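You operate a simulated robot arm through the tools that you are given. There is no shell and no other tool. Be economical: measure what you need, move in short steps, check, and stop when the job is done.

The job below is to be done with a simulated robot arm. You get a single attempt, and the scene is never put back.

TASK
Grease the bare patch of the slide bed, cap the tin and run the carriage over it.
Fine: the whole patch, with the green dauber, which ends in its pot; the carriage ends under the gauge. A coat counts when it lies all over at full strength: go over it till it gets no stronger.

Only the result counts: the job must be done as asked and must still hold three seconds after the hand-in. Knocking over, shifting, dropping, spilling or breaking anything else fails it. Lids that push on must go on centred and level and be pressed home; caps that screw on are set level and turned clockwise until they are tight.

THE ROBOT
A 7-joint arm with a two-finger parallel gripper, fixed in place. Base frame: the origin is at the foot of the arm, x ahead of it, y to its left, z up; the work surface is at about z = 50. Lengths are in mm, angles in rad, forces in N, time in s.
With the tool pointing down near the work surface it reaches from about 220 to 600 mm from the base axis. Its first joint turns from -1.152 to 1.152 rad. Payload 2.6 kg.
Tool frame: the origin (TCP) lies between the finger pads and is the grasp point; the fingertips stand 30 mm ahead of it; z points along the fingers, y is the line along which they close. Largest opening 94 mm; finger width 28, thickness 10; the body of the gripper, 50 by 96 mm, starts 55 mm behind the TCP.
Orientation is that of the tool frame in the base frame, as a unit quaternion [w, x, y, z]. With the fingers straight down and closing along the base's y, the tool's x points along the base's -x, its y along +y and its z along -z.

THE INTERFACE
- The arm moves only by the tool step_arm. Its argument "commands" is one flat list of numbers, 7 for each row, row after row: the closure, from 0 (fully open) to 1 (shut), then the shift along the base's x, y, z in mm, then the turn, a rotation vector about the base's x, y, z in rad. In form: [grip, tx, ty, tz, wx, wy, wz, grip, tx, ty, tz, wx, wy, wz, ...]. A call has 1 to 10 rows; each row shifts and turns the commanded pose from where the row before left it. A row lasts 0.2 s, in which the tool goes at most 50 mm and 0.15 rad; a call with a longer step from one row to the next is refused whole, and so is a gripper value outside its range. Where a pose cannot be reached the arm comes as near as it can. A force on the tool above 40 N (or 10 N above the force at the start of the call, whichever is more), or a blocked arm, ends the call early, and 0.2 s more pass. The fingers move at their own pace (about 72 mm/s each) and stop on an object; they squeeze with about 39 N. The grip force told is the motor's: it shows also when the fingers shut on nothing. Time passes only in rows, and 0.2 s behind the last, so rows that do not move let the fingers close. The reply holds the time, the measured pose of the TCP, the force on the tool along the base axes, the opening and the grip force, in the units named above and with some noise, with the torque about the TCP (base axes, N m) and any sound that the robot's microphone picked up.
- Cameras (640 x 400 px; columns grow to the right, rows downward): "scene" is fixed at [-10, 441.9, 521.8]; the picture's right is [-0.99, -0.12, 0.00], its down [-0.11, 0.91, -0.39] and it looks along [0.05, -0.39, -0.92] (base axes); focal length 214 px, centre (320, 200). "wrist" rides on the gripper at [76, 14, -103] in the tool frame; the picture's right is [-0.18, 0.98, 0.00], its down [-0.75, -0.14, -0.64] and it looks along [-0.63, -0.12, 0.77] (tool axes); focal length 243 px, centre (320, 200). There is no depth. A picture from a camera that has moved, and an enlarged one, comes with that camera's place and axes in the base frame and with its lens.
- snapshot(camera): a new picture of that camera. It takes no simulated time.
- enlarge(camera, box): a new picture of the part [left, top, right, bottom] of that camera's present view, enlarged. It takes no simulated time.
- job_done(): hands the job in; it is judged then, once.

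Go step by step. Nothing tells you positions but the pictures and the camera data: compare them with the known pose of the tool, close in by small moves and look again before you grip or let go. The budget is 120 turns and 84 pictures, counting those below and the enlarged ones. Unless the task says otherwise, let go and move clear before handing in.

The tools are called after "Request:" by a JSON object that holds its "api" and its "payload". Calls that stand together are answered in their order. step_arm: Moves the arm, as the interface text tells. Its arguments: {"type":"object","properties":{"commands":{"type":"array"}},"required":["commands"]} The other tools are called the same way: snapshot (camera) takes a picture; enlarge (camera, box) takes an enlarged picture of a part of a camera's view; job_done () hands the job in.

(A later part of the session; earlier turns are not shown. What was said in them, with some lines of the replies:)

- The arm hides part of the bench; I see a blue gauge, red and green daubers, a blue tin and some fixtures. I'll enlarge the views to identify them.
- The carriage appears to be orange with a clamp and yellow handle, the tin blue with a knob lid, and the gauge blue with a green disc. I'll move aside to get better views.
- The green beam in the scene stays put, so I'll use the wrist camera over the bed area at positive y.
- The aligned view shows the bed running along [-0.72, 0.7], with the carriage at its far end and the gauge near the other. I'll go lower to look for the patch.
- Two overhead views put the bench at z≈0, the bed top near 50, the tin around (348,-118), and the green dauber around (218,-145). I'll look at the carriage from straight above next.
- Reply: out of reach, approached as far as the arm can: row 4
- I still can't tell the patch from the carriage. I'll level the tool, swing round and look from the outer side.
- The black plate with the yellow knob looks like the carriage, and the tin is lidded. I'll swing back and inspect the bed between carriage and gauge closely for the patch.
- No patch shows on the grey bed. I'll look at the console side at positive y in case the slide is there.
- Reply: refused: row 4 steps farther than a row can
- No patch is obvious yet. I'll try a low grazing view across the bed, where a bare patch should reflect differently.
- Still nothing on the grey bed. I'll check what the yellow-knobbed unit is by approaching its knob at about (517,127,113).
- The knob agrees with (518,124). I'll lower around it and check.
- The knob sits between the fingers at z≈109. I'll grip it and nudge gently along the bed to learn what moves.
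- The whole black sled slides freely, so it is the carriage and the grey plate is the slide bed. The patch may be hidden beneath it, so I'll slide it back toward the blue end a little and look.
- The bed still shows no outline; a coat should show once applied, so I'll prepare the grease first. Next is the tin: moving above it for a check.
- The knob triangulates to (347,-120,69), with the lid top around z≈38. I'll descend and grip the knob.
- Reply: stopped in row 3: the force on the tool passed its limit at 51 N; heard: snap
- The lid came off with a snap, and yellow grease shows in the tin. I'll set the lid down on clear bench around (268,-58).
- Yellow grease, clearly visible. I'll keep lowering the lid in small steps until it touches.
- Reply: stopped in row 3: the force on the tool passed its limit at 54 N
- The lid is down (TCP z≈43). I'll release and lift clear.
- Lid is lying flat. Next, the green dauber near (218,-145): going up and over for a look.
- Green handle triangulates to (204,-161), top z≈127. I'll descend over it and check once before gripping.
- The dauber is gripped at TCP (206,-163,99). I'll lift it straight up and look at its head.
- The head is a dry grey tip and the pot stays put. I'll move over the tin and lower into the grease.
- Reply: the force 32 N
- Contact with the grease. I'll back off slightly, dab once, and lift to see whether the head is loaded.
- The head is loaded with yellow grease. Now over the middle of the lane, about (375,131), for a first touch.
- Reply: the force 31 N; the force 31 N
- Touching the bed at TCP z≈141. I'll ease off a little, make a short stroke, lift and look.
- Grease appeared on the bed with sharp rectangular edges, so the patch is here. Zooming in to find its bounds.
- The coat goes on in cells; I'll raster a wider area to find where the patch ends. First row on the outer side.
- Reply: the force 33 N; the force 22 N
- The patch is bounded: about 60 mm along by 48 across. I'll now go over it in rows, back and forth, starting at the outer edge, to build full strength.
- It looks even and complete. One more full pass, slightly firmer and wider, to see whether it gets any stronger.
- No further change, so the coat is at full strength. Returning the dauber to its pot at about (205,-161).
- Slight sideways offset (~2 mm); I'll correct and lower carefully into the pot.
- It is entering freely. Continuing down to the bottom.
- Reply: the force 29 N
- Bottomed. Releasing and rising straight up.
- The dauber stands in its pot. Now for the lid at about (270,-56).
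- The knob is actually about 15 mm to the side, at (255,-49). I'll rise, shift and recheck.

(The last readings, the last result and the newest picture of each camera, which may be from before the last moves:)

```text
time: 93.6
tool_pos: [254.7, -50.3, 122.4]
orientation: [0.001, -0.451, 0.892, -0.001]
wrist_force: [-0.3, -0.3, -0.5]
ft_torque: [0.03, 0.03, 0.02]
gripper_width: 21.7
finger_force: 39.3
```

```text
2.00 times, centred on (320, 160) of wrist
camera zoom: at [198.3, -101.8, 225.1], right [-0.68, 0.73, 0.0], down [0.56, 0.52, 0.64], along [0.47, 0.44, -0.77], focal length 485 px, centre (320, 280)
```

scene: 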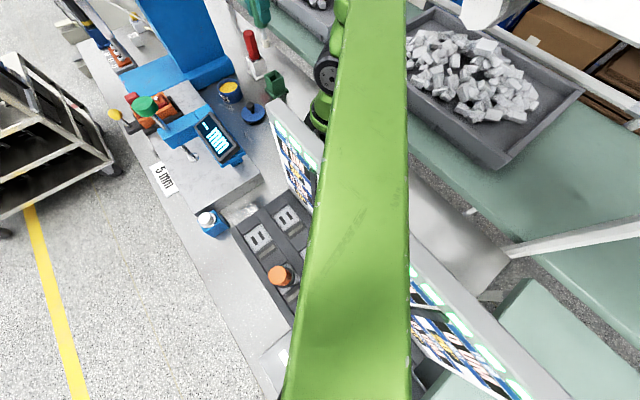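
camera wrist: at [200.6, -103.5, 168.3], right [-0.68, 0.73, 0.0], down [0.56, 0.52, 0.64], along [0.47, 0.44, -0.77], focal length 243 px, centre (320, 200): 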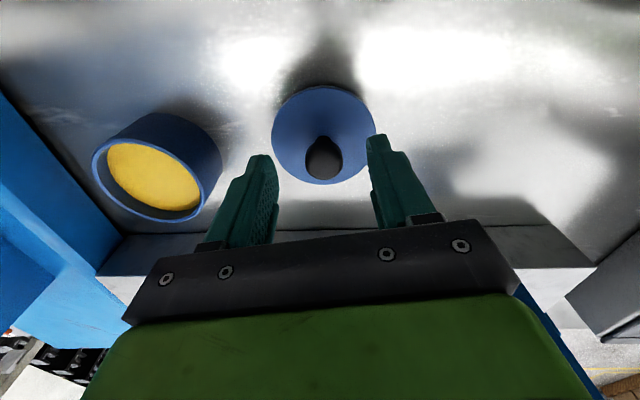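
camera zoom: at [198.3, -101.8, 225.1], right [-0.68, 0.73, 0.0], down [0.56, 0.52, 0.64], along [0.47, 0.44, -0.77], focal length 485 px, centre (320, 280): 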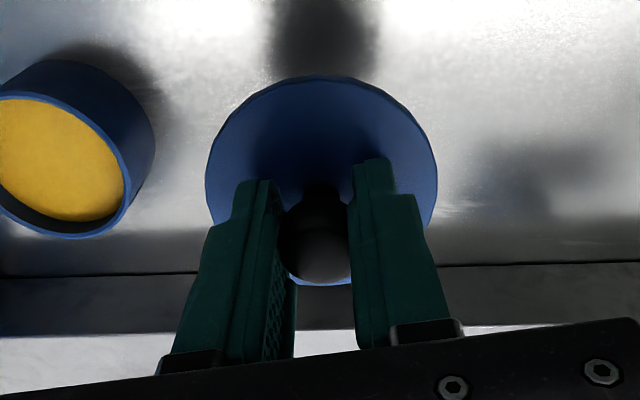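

The lid is held level. Moving it over the tin at (346.5,-120).

Request:
{"api": "step_arm", "payload": {"commands": [1, 23, -17.5, 5, 0, 0, 0, 1, 23, -17.5, 0, 0, 0, 0, 1, 23, -17.5, 0, 0, 0, 0, 1, 22.5, -17.2, 0, 0, 0, 0, 1, 0, 0, -25, 0, 0, 0, 1, 0, 0, 0, 0, 0, 0]}}

Request:
{"api": "enlarge", "payload": {"camera": "wrist", "box": [200, 40, 440, 190]}}

```text
time: 95.0
tool_pos: [347.2, -118.6, 106.0]
orientation: [0.001, -0.451, 0.892, -0.001]
wrist_force: [0.3, -0.4, -0.8]
ft_torque: [-0.02, 0.0, 0.01]
gripper_width: 21.9
finger_force: 39.2
```

```text
2.67 times, centred on (320, 115) of wrist
camera zoom: at [290.9, -170.7, 208.3], right [-0.68, 0.73, 0.0], down [0.56, 0.52, 0.64], along [0.47, 0.44, -0.77], focal length 647 px, centre (320, 427)
```

zoom: 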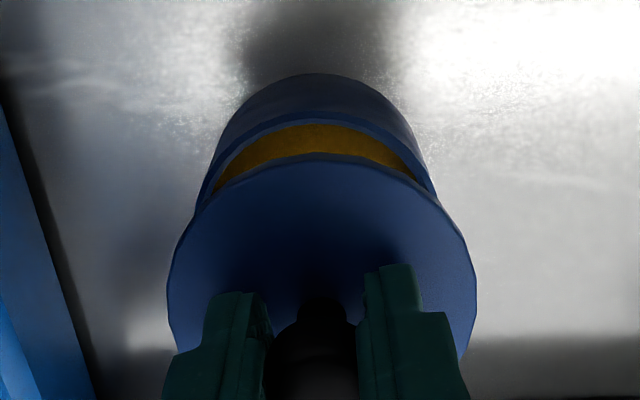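

Alignment is within about 1.5 mm; I'll correct and lower onto the tin.

Request:
{"api": "step_arm", "payload": {"commands": [1, -0.2, -1.4, -8, 0, 0, 0, 1, 0, 0, -8, 0, 0, 0, 1, 0, 0, -4, 0, 0, 0, 1, 0, 0, -2, 0, 0, 0]}}

Request:
{"api": "step_arm", "payload": {"commands": [1, 0, 0, -2, 0, 0, 0, 1, 0, 0, -2, 0, 0, 0, 1, 0, 0, -2, 0, 0, 0]}}

```text
time: 96.0
tool_pos: [346.0, -121.2, 83.8]
orientation: [0.001, -0.451, 0.893, -0.001]
wrist_force: [-0.4, -0.7, -1.4]
ft_torque: [-0.02, 0.03, 0.01]
gripper_width: 22.2
finger_force: 39.0
```

```text
time: 96.8
tool_pos: [346.1, -122.3, 77.6]
orientation: [0.001, -0.449, 0.894, 0.0]
wrist_force: [-18.6, 7.1, 26.6]
ft_torque: [0.0, 0.29, -0.01]
gripper_width: 21.9
finger_force: 39.9
heard: snap
```

Snap: the lid is home. I'll relieve the load and open the fingers gradually.

Request:
{"api": "step_arm", "payload": {"commands": [1, 0, 0, 1.5, 0, 0, 0, 0.74, 0, 0, 0, 0, 0, 0, 0.7, 0, 0, 0, 0, 0, 0, 0.65, 0, 0, 0, 0, 0, 0, 0.55, 0, 0, 0, 0, 0, 0, 0.45, 0, 0, 0, 0, 0, 0, 0.45, 0, 0, 0, 0, 0, 0]}}

Request:
{"api": "snapshot", "payload": {"camera": "wrist"}}

```text
time: 98.4
tool_pos: [346.7, -121.8, 78.3]
orientation: [0.001, -0.451, 0.893, 0.0]
wrist_force: [-0.9, -0.5, 0.0]
ft_torque: [-0.02, 0.01, 0.0]
gripper_width: 51.7
finger_force: 0.1
```

```text
10 pictures are left
camera wrist: at [290.5, -174.6, 182.0], right [-0.68, 0.73, 0.0], down [0.56, 0.52, 0.64], along [0.47, 0.44, -0.77], focal length 243 px, centre (320, 200)
```

wrist: 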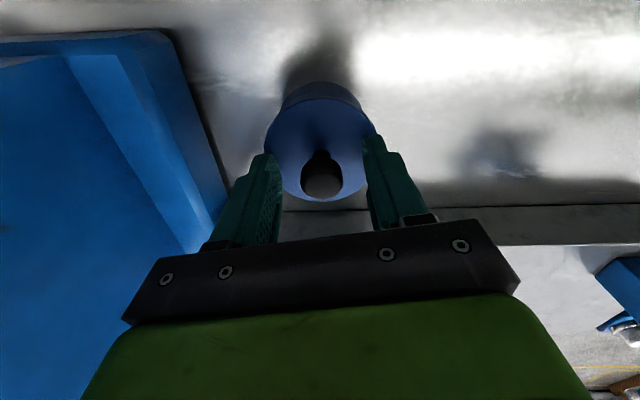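

The lid sits centred. Now up and back to the carriage knob at about (551,92).

Request:
{"api": "step_arm", "payload": {"commands": [0.4, 0, 0, 40, 0, 0, 0, 0.3, 0, 0, 45, 0, 0, 0, 0.2, 0, 0, 45, 0, 0, 0, 0.2, -5, 45, 20, 0, 0, 0, 0.2, 0, 45, 0, 0, 0, 0, 0.2, 5, 45, 0, 0, 0, 0, 0.2, 15, 45, 0, 0, 0, 0, 0.2, 45, 10, 0, 0, 0, 0, 0.2, 45, 10, 0, 0, 0, 0, 0.2, 45, 8, 0, 0, 0, 0]}}

Request:
{"api": "step_arm", "payload": {"commands": [0.1, 40, 4, 0, 0, 0, 0, 0.1, 14, 2, 0, 0, 0, 0, 0.1, 0, 0, -40, 0, 0, 0, 0.1, 0, 0, -25, 0, 0, 0]}}

Request:
{"api": "snapshot", "payload": {"camera": "wrist"}}

```text
time: 100.6
tool_pos: [494.5, 89.0, 226.8]
orientation: [0.002, -0.451, 0.893, 0.0]
wrist_force: [0.8, 0.0, -0.5]
ft_torque: [-0.02, 0.0, 0.01]
gripper_width: 75.1
finger_force: 0.0
```

```text
time: 101.6
tool_pos: [551.0, 95.4, 162.2]
orientation: [0.0, -0.45, 0.893, 0.0]
wrist_force: [-0.6, 0.0, 1.0]
ft_torque: [0.0, -0.04, -0.01]
gripper_width: 84.7
finger_force: 0.2
```

```text
9 pictures are left
camera wrist: at [494.3, 43.1, 265.4], right [-0.68, 0.73, 0.0], down [0.56, 0.52, 0.64], along [0.47, 0.44, -0.77], focal length 243 px, centre (320, 200)
```

wrist: 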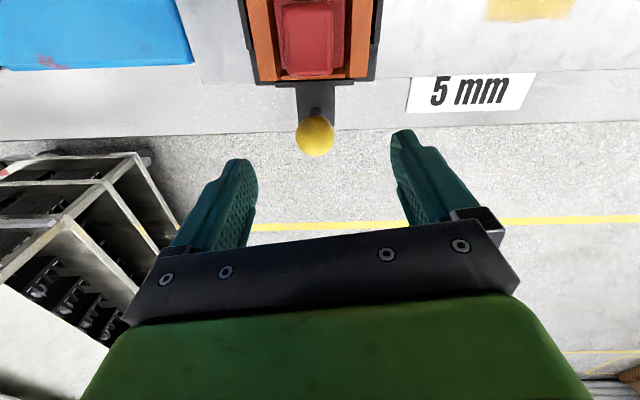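

Request:
{"api": "step_arm", "payload": {"commands": [0.1, 0, -2.5, -30, 0, 0, 0, 0.1, 0, 0, -20.5, 0, 0, 0, 0.5, 0, 0, 0, 0, 0, 0, 1, 0, 0, 0, 0, 0, 0, 1, 0, 0, 0, 0, 0, 0, 1, 0, 0, 0, 0, 0, 0]}}

```text
time: 103.0
tool_pos: [550.9, 91.1, 113.1]
orientation: [0.001, -0.451, 0.893, 0.0]
wrist_force: [2.1, 0.0, -3.1]
ft_torque: [0.42, -0.39, -0.05]
gripper_width: 27.5
finger_force: 45.0
```

Knob gripped. To keep the wrist camera clear of the gauge arm at the end of travel, I'll regrip with the hand yawed about -0.6 rad.

Request:
{"api": "step_arm", "payload": {"commands": [0.6, 0, 0, 0, 0, 0, 0, 0.53, 0, 0, 0, 0, 0, 0, 0.53, 0, 0, 0, 0, 0, -0.15, 0.53, 0, 0, 0, 0, 0, -0.15, 0.53, 0, 0, 0, 0, 0, -0.15, 0.53, 0, 0, 0, 0, 0, -0.15, 1, 0, 0, 0, 0, 0, 0, 1, 0, 0, 0, 0, 0, 0, 1, 0, 0, 0, 0, 0, 0]}}

Request:
{"api": "snapshot", "payload": {"camera": "wrist"}}

```text
time: 105.0
tool_pos: [550.7, 90.4, 112.9]
orientation: [0.002, -0.167, 0.986, -0.001]
wrist_force: [4.7, 6.8, 0.5]
ft_torque: [-0.21, 0.42, -0.32]
gripper_width: 27.3
finger_force: 44.2
```

```text
8 pictures are left
camera wrist: at [473.6, 79.2, 215.5], right [-0.15, 0.99, 0.0], down [0.76, 0.11, 0.64], along [0.64, 0.1, -0.76], focal length 243 px, centre (320, 200)
```

wrist: 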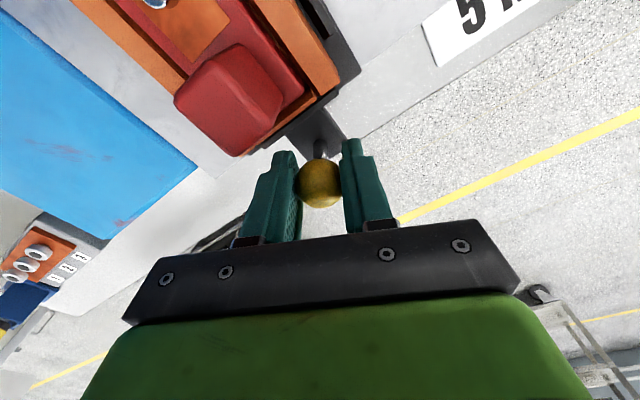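

Good grip. Sliding the carriage along the bed.

Request:
{"api": "step_arm", "payload": {"commands": [1, -8, 8, 0, 0, 0, 0, 1, -8, 8, 0, 0, 0, 0, 1, -8, 8, 0, 0, 0, 0, 1, -8, 8, 0, 0, 0, 0, 1, -8, 8, 0, 0, 0, 0, 1, -8, 8, 0, 0, 0, 0, 1, -8, 8, 0, 0, 0, 0, 1, -8, 8, 0, 0, 0, 0, 1, -8, 8, 0, 0, 0, 0]}}

Request:
{"api": "step_arm", "payload": {"commands": [1, -8, 8, 0, 0, 0, 0, 1, -8, 8, 0, 0, 0, 0, 1, -8, 8, 0, 0, 0, 0, 1, -8, 8, 0, 0, 0, 0, 1, -8, 8, 0, 0, 0, 0, 1, -8, 8, 0, 0, 0, 0, 1, -8, 8, 0, 0, 0, 0, 1, -8, 8, 0, 0, 0, 0, 1, -8, 8, 0, 0, 0, 0]}}

Request:
{"api": "snapshot", "payload": {"camera": "scene"}}

Request:
{"api": "snapshot", "payload": {"camera": "wrist"}}

```text
time: 107.0
tool_pos: [479.3, 162.4, 111.8]
orientation: [0.002, -0.167, 0.986, 0.0]
wrist_force: [4.4, 2.6, 2.4]
ft_torque: [-0.26, 0.92, -0.14]
gripper_width: 27.7
finger_force: 45.1
```

```text
time: 109.0
tool_pos: [408.1, 231.0, 112.1]
orientation: [0.005, -0.168, 0.986, -0.001]
wrist_force: [7.8, 3.5, -0.2]
ft_torque: [-0.64, 1.81, -0.02]
gripper_width: 27.4
finger_force: 45.3
stopped in row 9: the force on the tool passed its limit at 44 N (the readings are from after the stop); the commanded pose is now the measured one
```

```text
7 pictures are left
```

scene: 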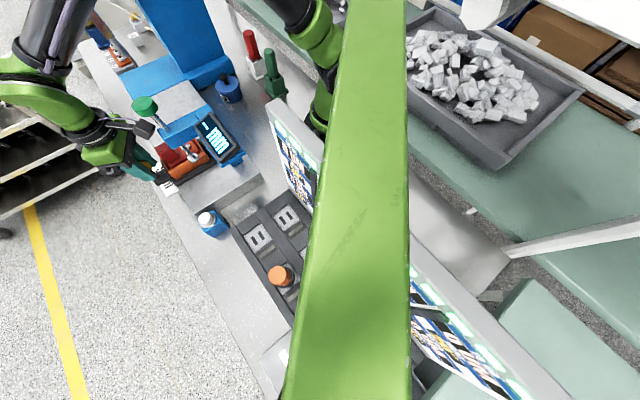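

```text
6 pictures are left
camera wrist: at [331.8, 219.5, 215.6], right [-0.15, 0.99, 0.0], down [0.75, 0.12, 0.65], along [0.64, 0.1, -0.76], focal length 243 px, centre (320, 200)
```

wrist: 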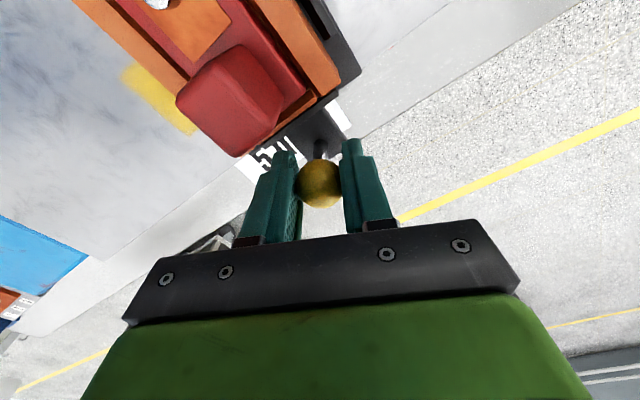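

The motion stopped on force. I'll look closely at what touched before going on.

Request:
{"api": "enlarge", "payload": {"camera": "scene", "box": [80, 70, 260, 200]}}

```text
3.08 times, centred on (170, 135) of scene
camera zoom: at [-10.0, 441.9, 521.8], right [-0.99, -0.12, 0.0], down [-0.11, 0.91, -0.39], along [0.05, -0.39, -0.92], focal length 660 px, centre (782, 400)
```

zoom: 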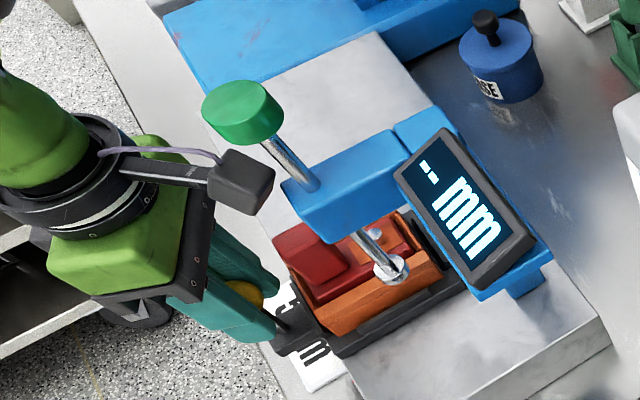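

The camera body reached the gauge arm tip. I'll back off 25 mm, release, lift, and turn the hand so the camera trails behind, then push the knob with closed fingers.

Request:
{"api": "step_arm", "payload": {"commands": [1, 6, -6, 0, 0, 0, 0, 1, 8, -8, 0, 0, 0, 0, 1, 8, -8, 0, 0, 0, 0, 0.6, 0, 0, 0, 0, 0, 0, 0.4, 0, 0, 0, 0, 0, 0, 0.3, 0, 0, 0, 0, 0, 0, 0.3, 0, 0, 30, 0, 0, 0, 0.3, 0, 0, 40, 0, 0, 0]}}

Request:
{"api": "step_arm", "payload": {"commands": [0.5, 12, -6, 0, 0, 0, 0.14, 0.8, 12, -6, 0, 0, 0, 0.14, 1, 0, 0, 0, 0, 0, 0.14, 1, 0, 0, 0, 0, 0, 0.14, 1, 0, 0, 0, 0, 0, 0.14, 1, 0, 0, 0, 0, 0, 0.14, 1, 0, 0, 0, 0, 0, 0.14, 1, 0, 0, 0, 0, 0, 0.14, 1, 0, 0, 0, 0, 0, 0.14, 1, 0, 0, 0, 0, 0, 0.14]}}

Request:
{"api": "step_arm", "payload": {"commands": [1, 0, 0, 0, 0, 0, 0.14, 1, 0, 0, 0, 0, 0, 0.14, 1, 0, 0, 0, 0, 0, 0.14, 1, 0, 0, 0, 0, 0, 0.14, 1, 0, 0, 0, 0, 0, 0.14, 1, 0, 0, 0, 0, 0, 0.06]}}

Request:
{"api": "snapshot", "payload": {"camera": "wrist"}}

```text
time: 110.8
tool_pos: [428.9, 209.6, 185.5]
orientation: [0.004, -0.17, 0.985, -0.001]
wrist_force: [0.0, 0.5, 0.9]
ft_torque: [-0.03, 0.0, 0.02]
gripper_width: 65.9
finger_force: 0.0
```

```text
time: 113.0
tool_pos: [456.1, 197.9, 183.2]
orientation: [-0.004, 0.765, -0.644, -0.002]
wrist_force: [0.6, -0.4, -0.2]
ft_torque: [0.0, -0.01, -0.01]
gripper_width: 0.1
finger_force: 32.6
```

```text
time: 114.4
tool_pos: [456.3, 197.5, 183.2]
orientation: [-0.004, 0.949, -0.315, -0.003]
wrist_force: [-0.3, 0.8, 0.7]
ft_torque: [0.03, 0.0, -0.01]
gripper_width: 0.0
finger_force: 33.0
```

```text
4 pictures are left
camera wrist: at [509.1, 139.5, 285.0], right [-0.73, -0.68, 0.0], down [-0.52, 0.56, 0.65], along [-0.44, 0.48, -0.76], focal length 243 px, centre (320, 200)
```

wrist: 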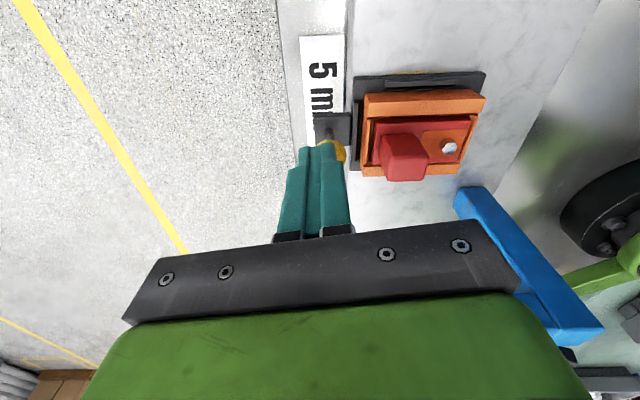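

The hand now has the camera trailing. I'll go down behind the knob with closed fingers and push.

Request:
{"api": "step_arm", "payload": {"commands": [1, 3, -18, 0, 0, 0, 0, 1, 0, 0, -40, 0, 0, 0, 1, 0, 0, -38, 0, 0, 0]}}

Request:
{"api": "step_arm", "payload": {"commands": [1, -5, 5, 0, 0, 0, 0, 1, -5, 5, 0, 0, 0, 0, 1, -5, 5, 0, 0, 0, 0, 1, -5, 5, 0, 0, 0, 0]}}

```text
time: 115.2
tool_pos: [457.9, 177.3, 103.3]
orientation: [-0.004, 0.949, -0.315, -0.002]
wrist_force: [-0.5, -0.1, 0.1]
ft_torque: [-0.03, 0.01, 0.05]
gripper_width: 0.1
finger_force: 33.1
```

```text
time: 116.2
tool_pos: [438.1, 199.8, 106.2]
orientation: [-0.003, 0.949, -0.316, -0.004]
wrist_force: [1.0, -1.1, -0.1]
ft_torque: [0.02, 0.02, 0.03]
gripper_width: 0.3
finger_force: 32.9
```

Request:
{"api": "step_arm", "payload": {"commands": [1, -6, 6, 0, 0, 0, 0, 1, -6, 6, 0, 0, 0, 0, 1, -6, 6, 0, 0, 0, 0, 1, -6, 6, 0, 0, 0, 0, 1, -6, 6, 0, 0, 0, 0]}}

Request:
{"api": "snapshot", "payload": {"camera": "wrist"}}

```text
time: 117.4
tool_pos: [405.6, 230.0, 104.8]
orientation: [-0.003, 0.949, -0.316, -0.004]
wrist_force: [-0.2, -0.4, 0.2]
ft_torque: [-0.01, 0.01, 0.0]
gripper_width: 0.2
finger_force: 32.9
```

```text
3 pictures are left
camera wrist: at [459.8, 171.8, 207.4], right [-0.74, -0.68, 0.0], down [-0.52, 0.56, 0.65], along [-0.44, 0.48, -0.76], focal length 243 px, centre (320, 200)
```

wrist: 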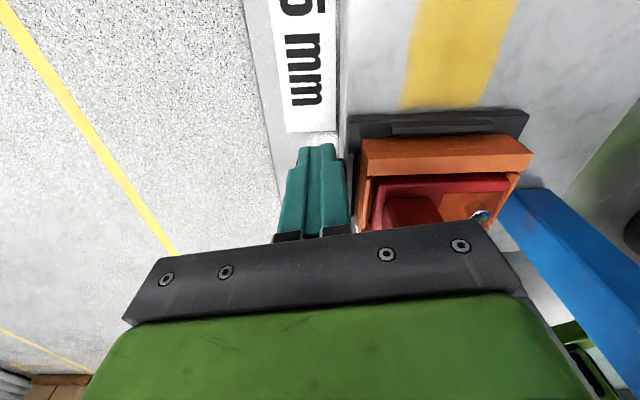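

The carriage is moving with the push, with about 36 mm left. Finishing the push in small steps.

Request:
{"api": "step_arm", "payload": {"commands": [1, -5, 5, 0, 0, 0, 0, 1, -5, 5, 0, 0, 0, 0, 1, -5, 5, 0, 0, 0, 0, 1, -4, 4, 0, 0, 0, 0, 1, -3, 3, 0, 0, 0, 0]}}

Request:
{"api": "enlarge", "payload": {"camera": "scene", "box": [120, 80, 250, 200]}}

```text
time: 118.6
tool_pos: [383.8, 251.4, 107.1]
orientation: [-0.003, 0.949, -0.315, -0.004]
wrist_force: [0.1, 0.4, 0.0]
ft_torque: [0.02, -0.01, 0.01]
gripper_width: 0.0
finger_force: 33.0
```

```text
3.33 times, centred on (185, 140) of scene
camera zoom: at [-10.0, 441.9, 521.8], right [-0.99, -0.12, 0.0], down [-0.11, 0.91, -0.39], along [0.05, -0.39, -0.92], focal length 715 px, centre (770, 400)
```

zoom: 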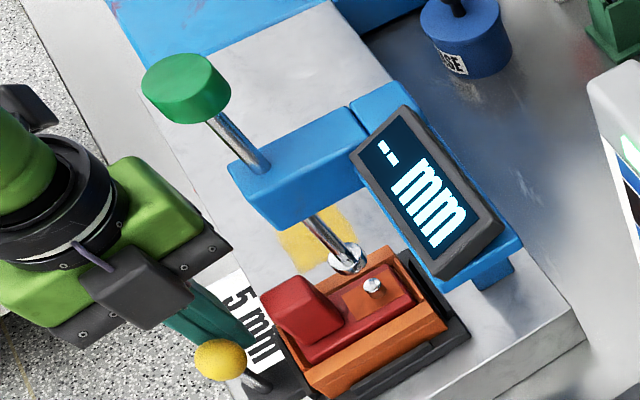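

The pin on the carriage is below the gauge foot to within a few millimetres, and the coat is still visible behind. Backing off and lifting clear.

Request:
{"api": "step_arm", "payload": {"commands": [1, 10, -10, 0, 0, 0, 0, 1, 15, -15, 0, 0, 0, 0, 1, 10, 0, 40, 0, 0, 0, 1, 10, 0, 45, 0, 0, 0, 1, 0, -20, 40, 0, 0, 0, 1, 0, -30, 30, 0, 0, 0]}}

Request:
{"api": "snapshot", "payload": {"camera": "wrist"}}

```text
time: 120.0
tool_pos: [428.3, 178.0, 261.3]
orientation: [-0.004, 0.949, -0.316, -0.004]
wrist_force: [0.2, -0.2, 0.0]
ft_torque: [-0.02, 0.02, -0.02]
gripper_width: 0.0
finger_force: 32.4
```

```text
1 pictures are left
camera wrist: at [482.2, 120.6, 364.1], right [-0.74, -0.68, 0.0], down [-0.52, 0.56, 0.65], along [-0.44, 0.48, -0.76], focal length 243 px, centre (320, 200)
```

wrist: 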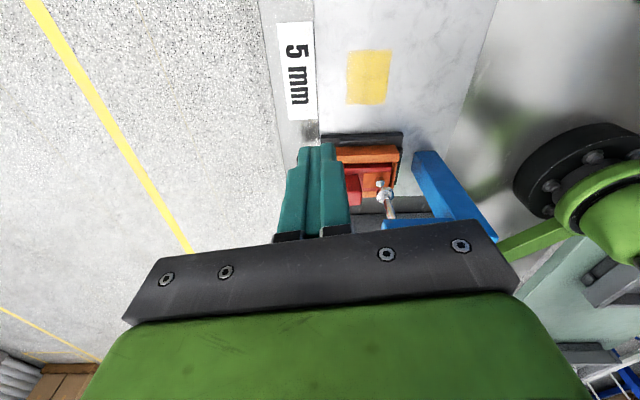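

Request:
{"api": "enlarge", "payload": {"camera": "wrist", "box": [310, 120, 450, 230]}}

```text
3.64 times, centred on (380, 175) of wrist
camera zoom: at [482.2, 120.6, 364.1], right [-0.74, -0.68, 0.0], down [-0.52, 0.56, 0.65], along [-0.44, 0.48, -0.76], focal length 882 px, centre (102, 291)
```

zoom: 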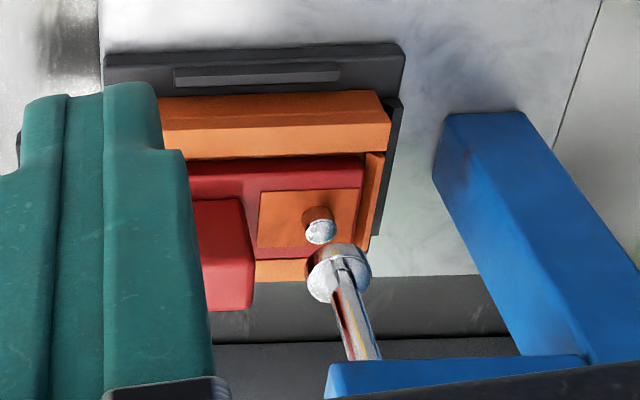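

Combining the two views, the pin has overshot by roughly 4–5 mm. I'll nudge the carriage back by that amount from the other side of the knob, using the mirrored contact position.

Request:
{"api": "step_arm", "payload": {"commands": [1, 20, 30, 0, 0, 0, 0, 1, -26, 25, 0, 0, 0, 0, 1, -26, 25, 0, 0, 0, 0, 1, -26, 25, 0, 0, 0, 0, 1, -26, 25, 0, 0, 0, 0, 1, -8, -10, 0, 0, 0, 0, 1, 0, 0, 0, 0, 0, 0]}}

Request:
{"api": "step_arm", "payload": {"commands": [1, 0, 0, -40, 0, 0, 0, 1, 0, 0, -40, 0, 0, 0, 1, 0, 0, -40, 0, 0, 0, 1, 0, 0, -36, 0, 0, 0, 1, 0, 0, 0, 0, 0, 0]}}

```text
time: 121.6
tool_pos: [337.9, 295.9, 261.3]
orientation: [-0.004, 0.949, -0.316, -0.004]
wrist_force: [-0.1, -0.1, 0.3]
ft_torque: [0.02, -0.02, -0.01]
gripper_width: 0.0
finger_force: 33.4
```

```text
time: 122.8
tool_pos: [339.1, 293.8, 103.0]
orientation: [-0.003, 0.949, -0.316, -0.003]
wrist_force: [-1.1, 1.6, -0.8]
ft_torque: [-0.02, -0.01, 0.03]
gripper_width: 0.2
finger_force: 32.7
```

Request:
{"api": "step_arm", "payload": {"commands": [1, 2.6, -2.6, 0, 0, 0, 0, 1, 2.6, -2.6, 0, 0, 0, 0, 1, 2.6, -2.6, 0, 0, 0, 0, 1, 0, 0, 0, 0, 0, 0]}}

```text
time: 123.8
tool_pos: [347.7, 285.6, 102.9]
orientation: [-0.003, 0.949, -0.316, -0.003]
wrist_force: [-3.9, -0.7, -0.1]
ft_torque: [0.01, -0.01, -0.04]
gripper_width: 0.0
finger_force: 33.0
```

The nudge made contact and reached the planned spot. Retreating and lifting clear.

Request:
{"api": "step_arm", "payload": {"commands": [1, -6, 6, 0, 0, 0, 0, 1, -6, 8, 0, 0, 0, 0, 1, 0, 0, 40, 0, 0, 0, 1, 0, 0, 45, 0, 0, 0, 1, 0, 0, 45, 0, 0, 0, 1, 20, 20, 30, 0, 0, 0, 1, 0, 0, 0, 0, 0, 0]}}

```text
time: 125.4
tool_pos: [357.6, 323.3, 262.2]
orientation: [-0.003, 0.949, -0.316, -0.003]
wrist_force: [0.8, -0.6, -1.5]
ft_torque: [0.02, 0.01, 0.0]
gripper_width: 0.0
finger_force: 32.4
```

The hand is clear of everything: the patch is coated, the tin is capped, the green dauber is in its pot and the carriage is under the gauge. Handing in.

Request:
{"api": "job_done", "payload": {}}

```text
The job is handed in.
```

I handed the job in with every step done, but I had no pictures left to check the carriage's final position.

- **Patch:** coated all over with the green dauber. The last full pass made it no stronger.
- **Dauber:** back in its pot.
- **Tin:** the lid snapped on and sat centred.
- **Carriage:** run over the patch and left under the gauge. It had gone about 4–5 mm too far, so I nudged it back by that much without being able to see it. It should be within a few millimetres.
- **Gauge:** the wrist camera pressed against its arm once, at about 44 N. It didn't look shifted in the pictures afterwards.
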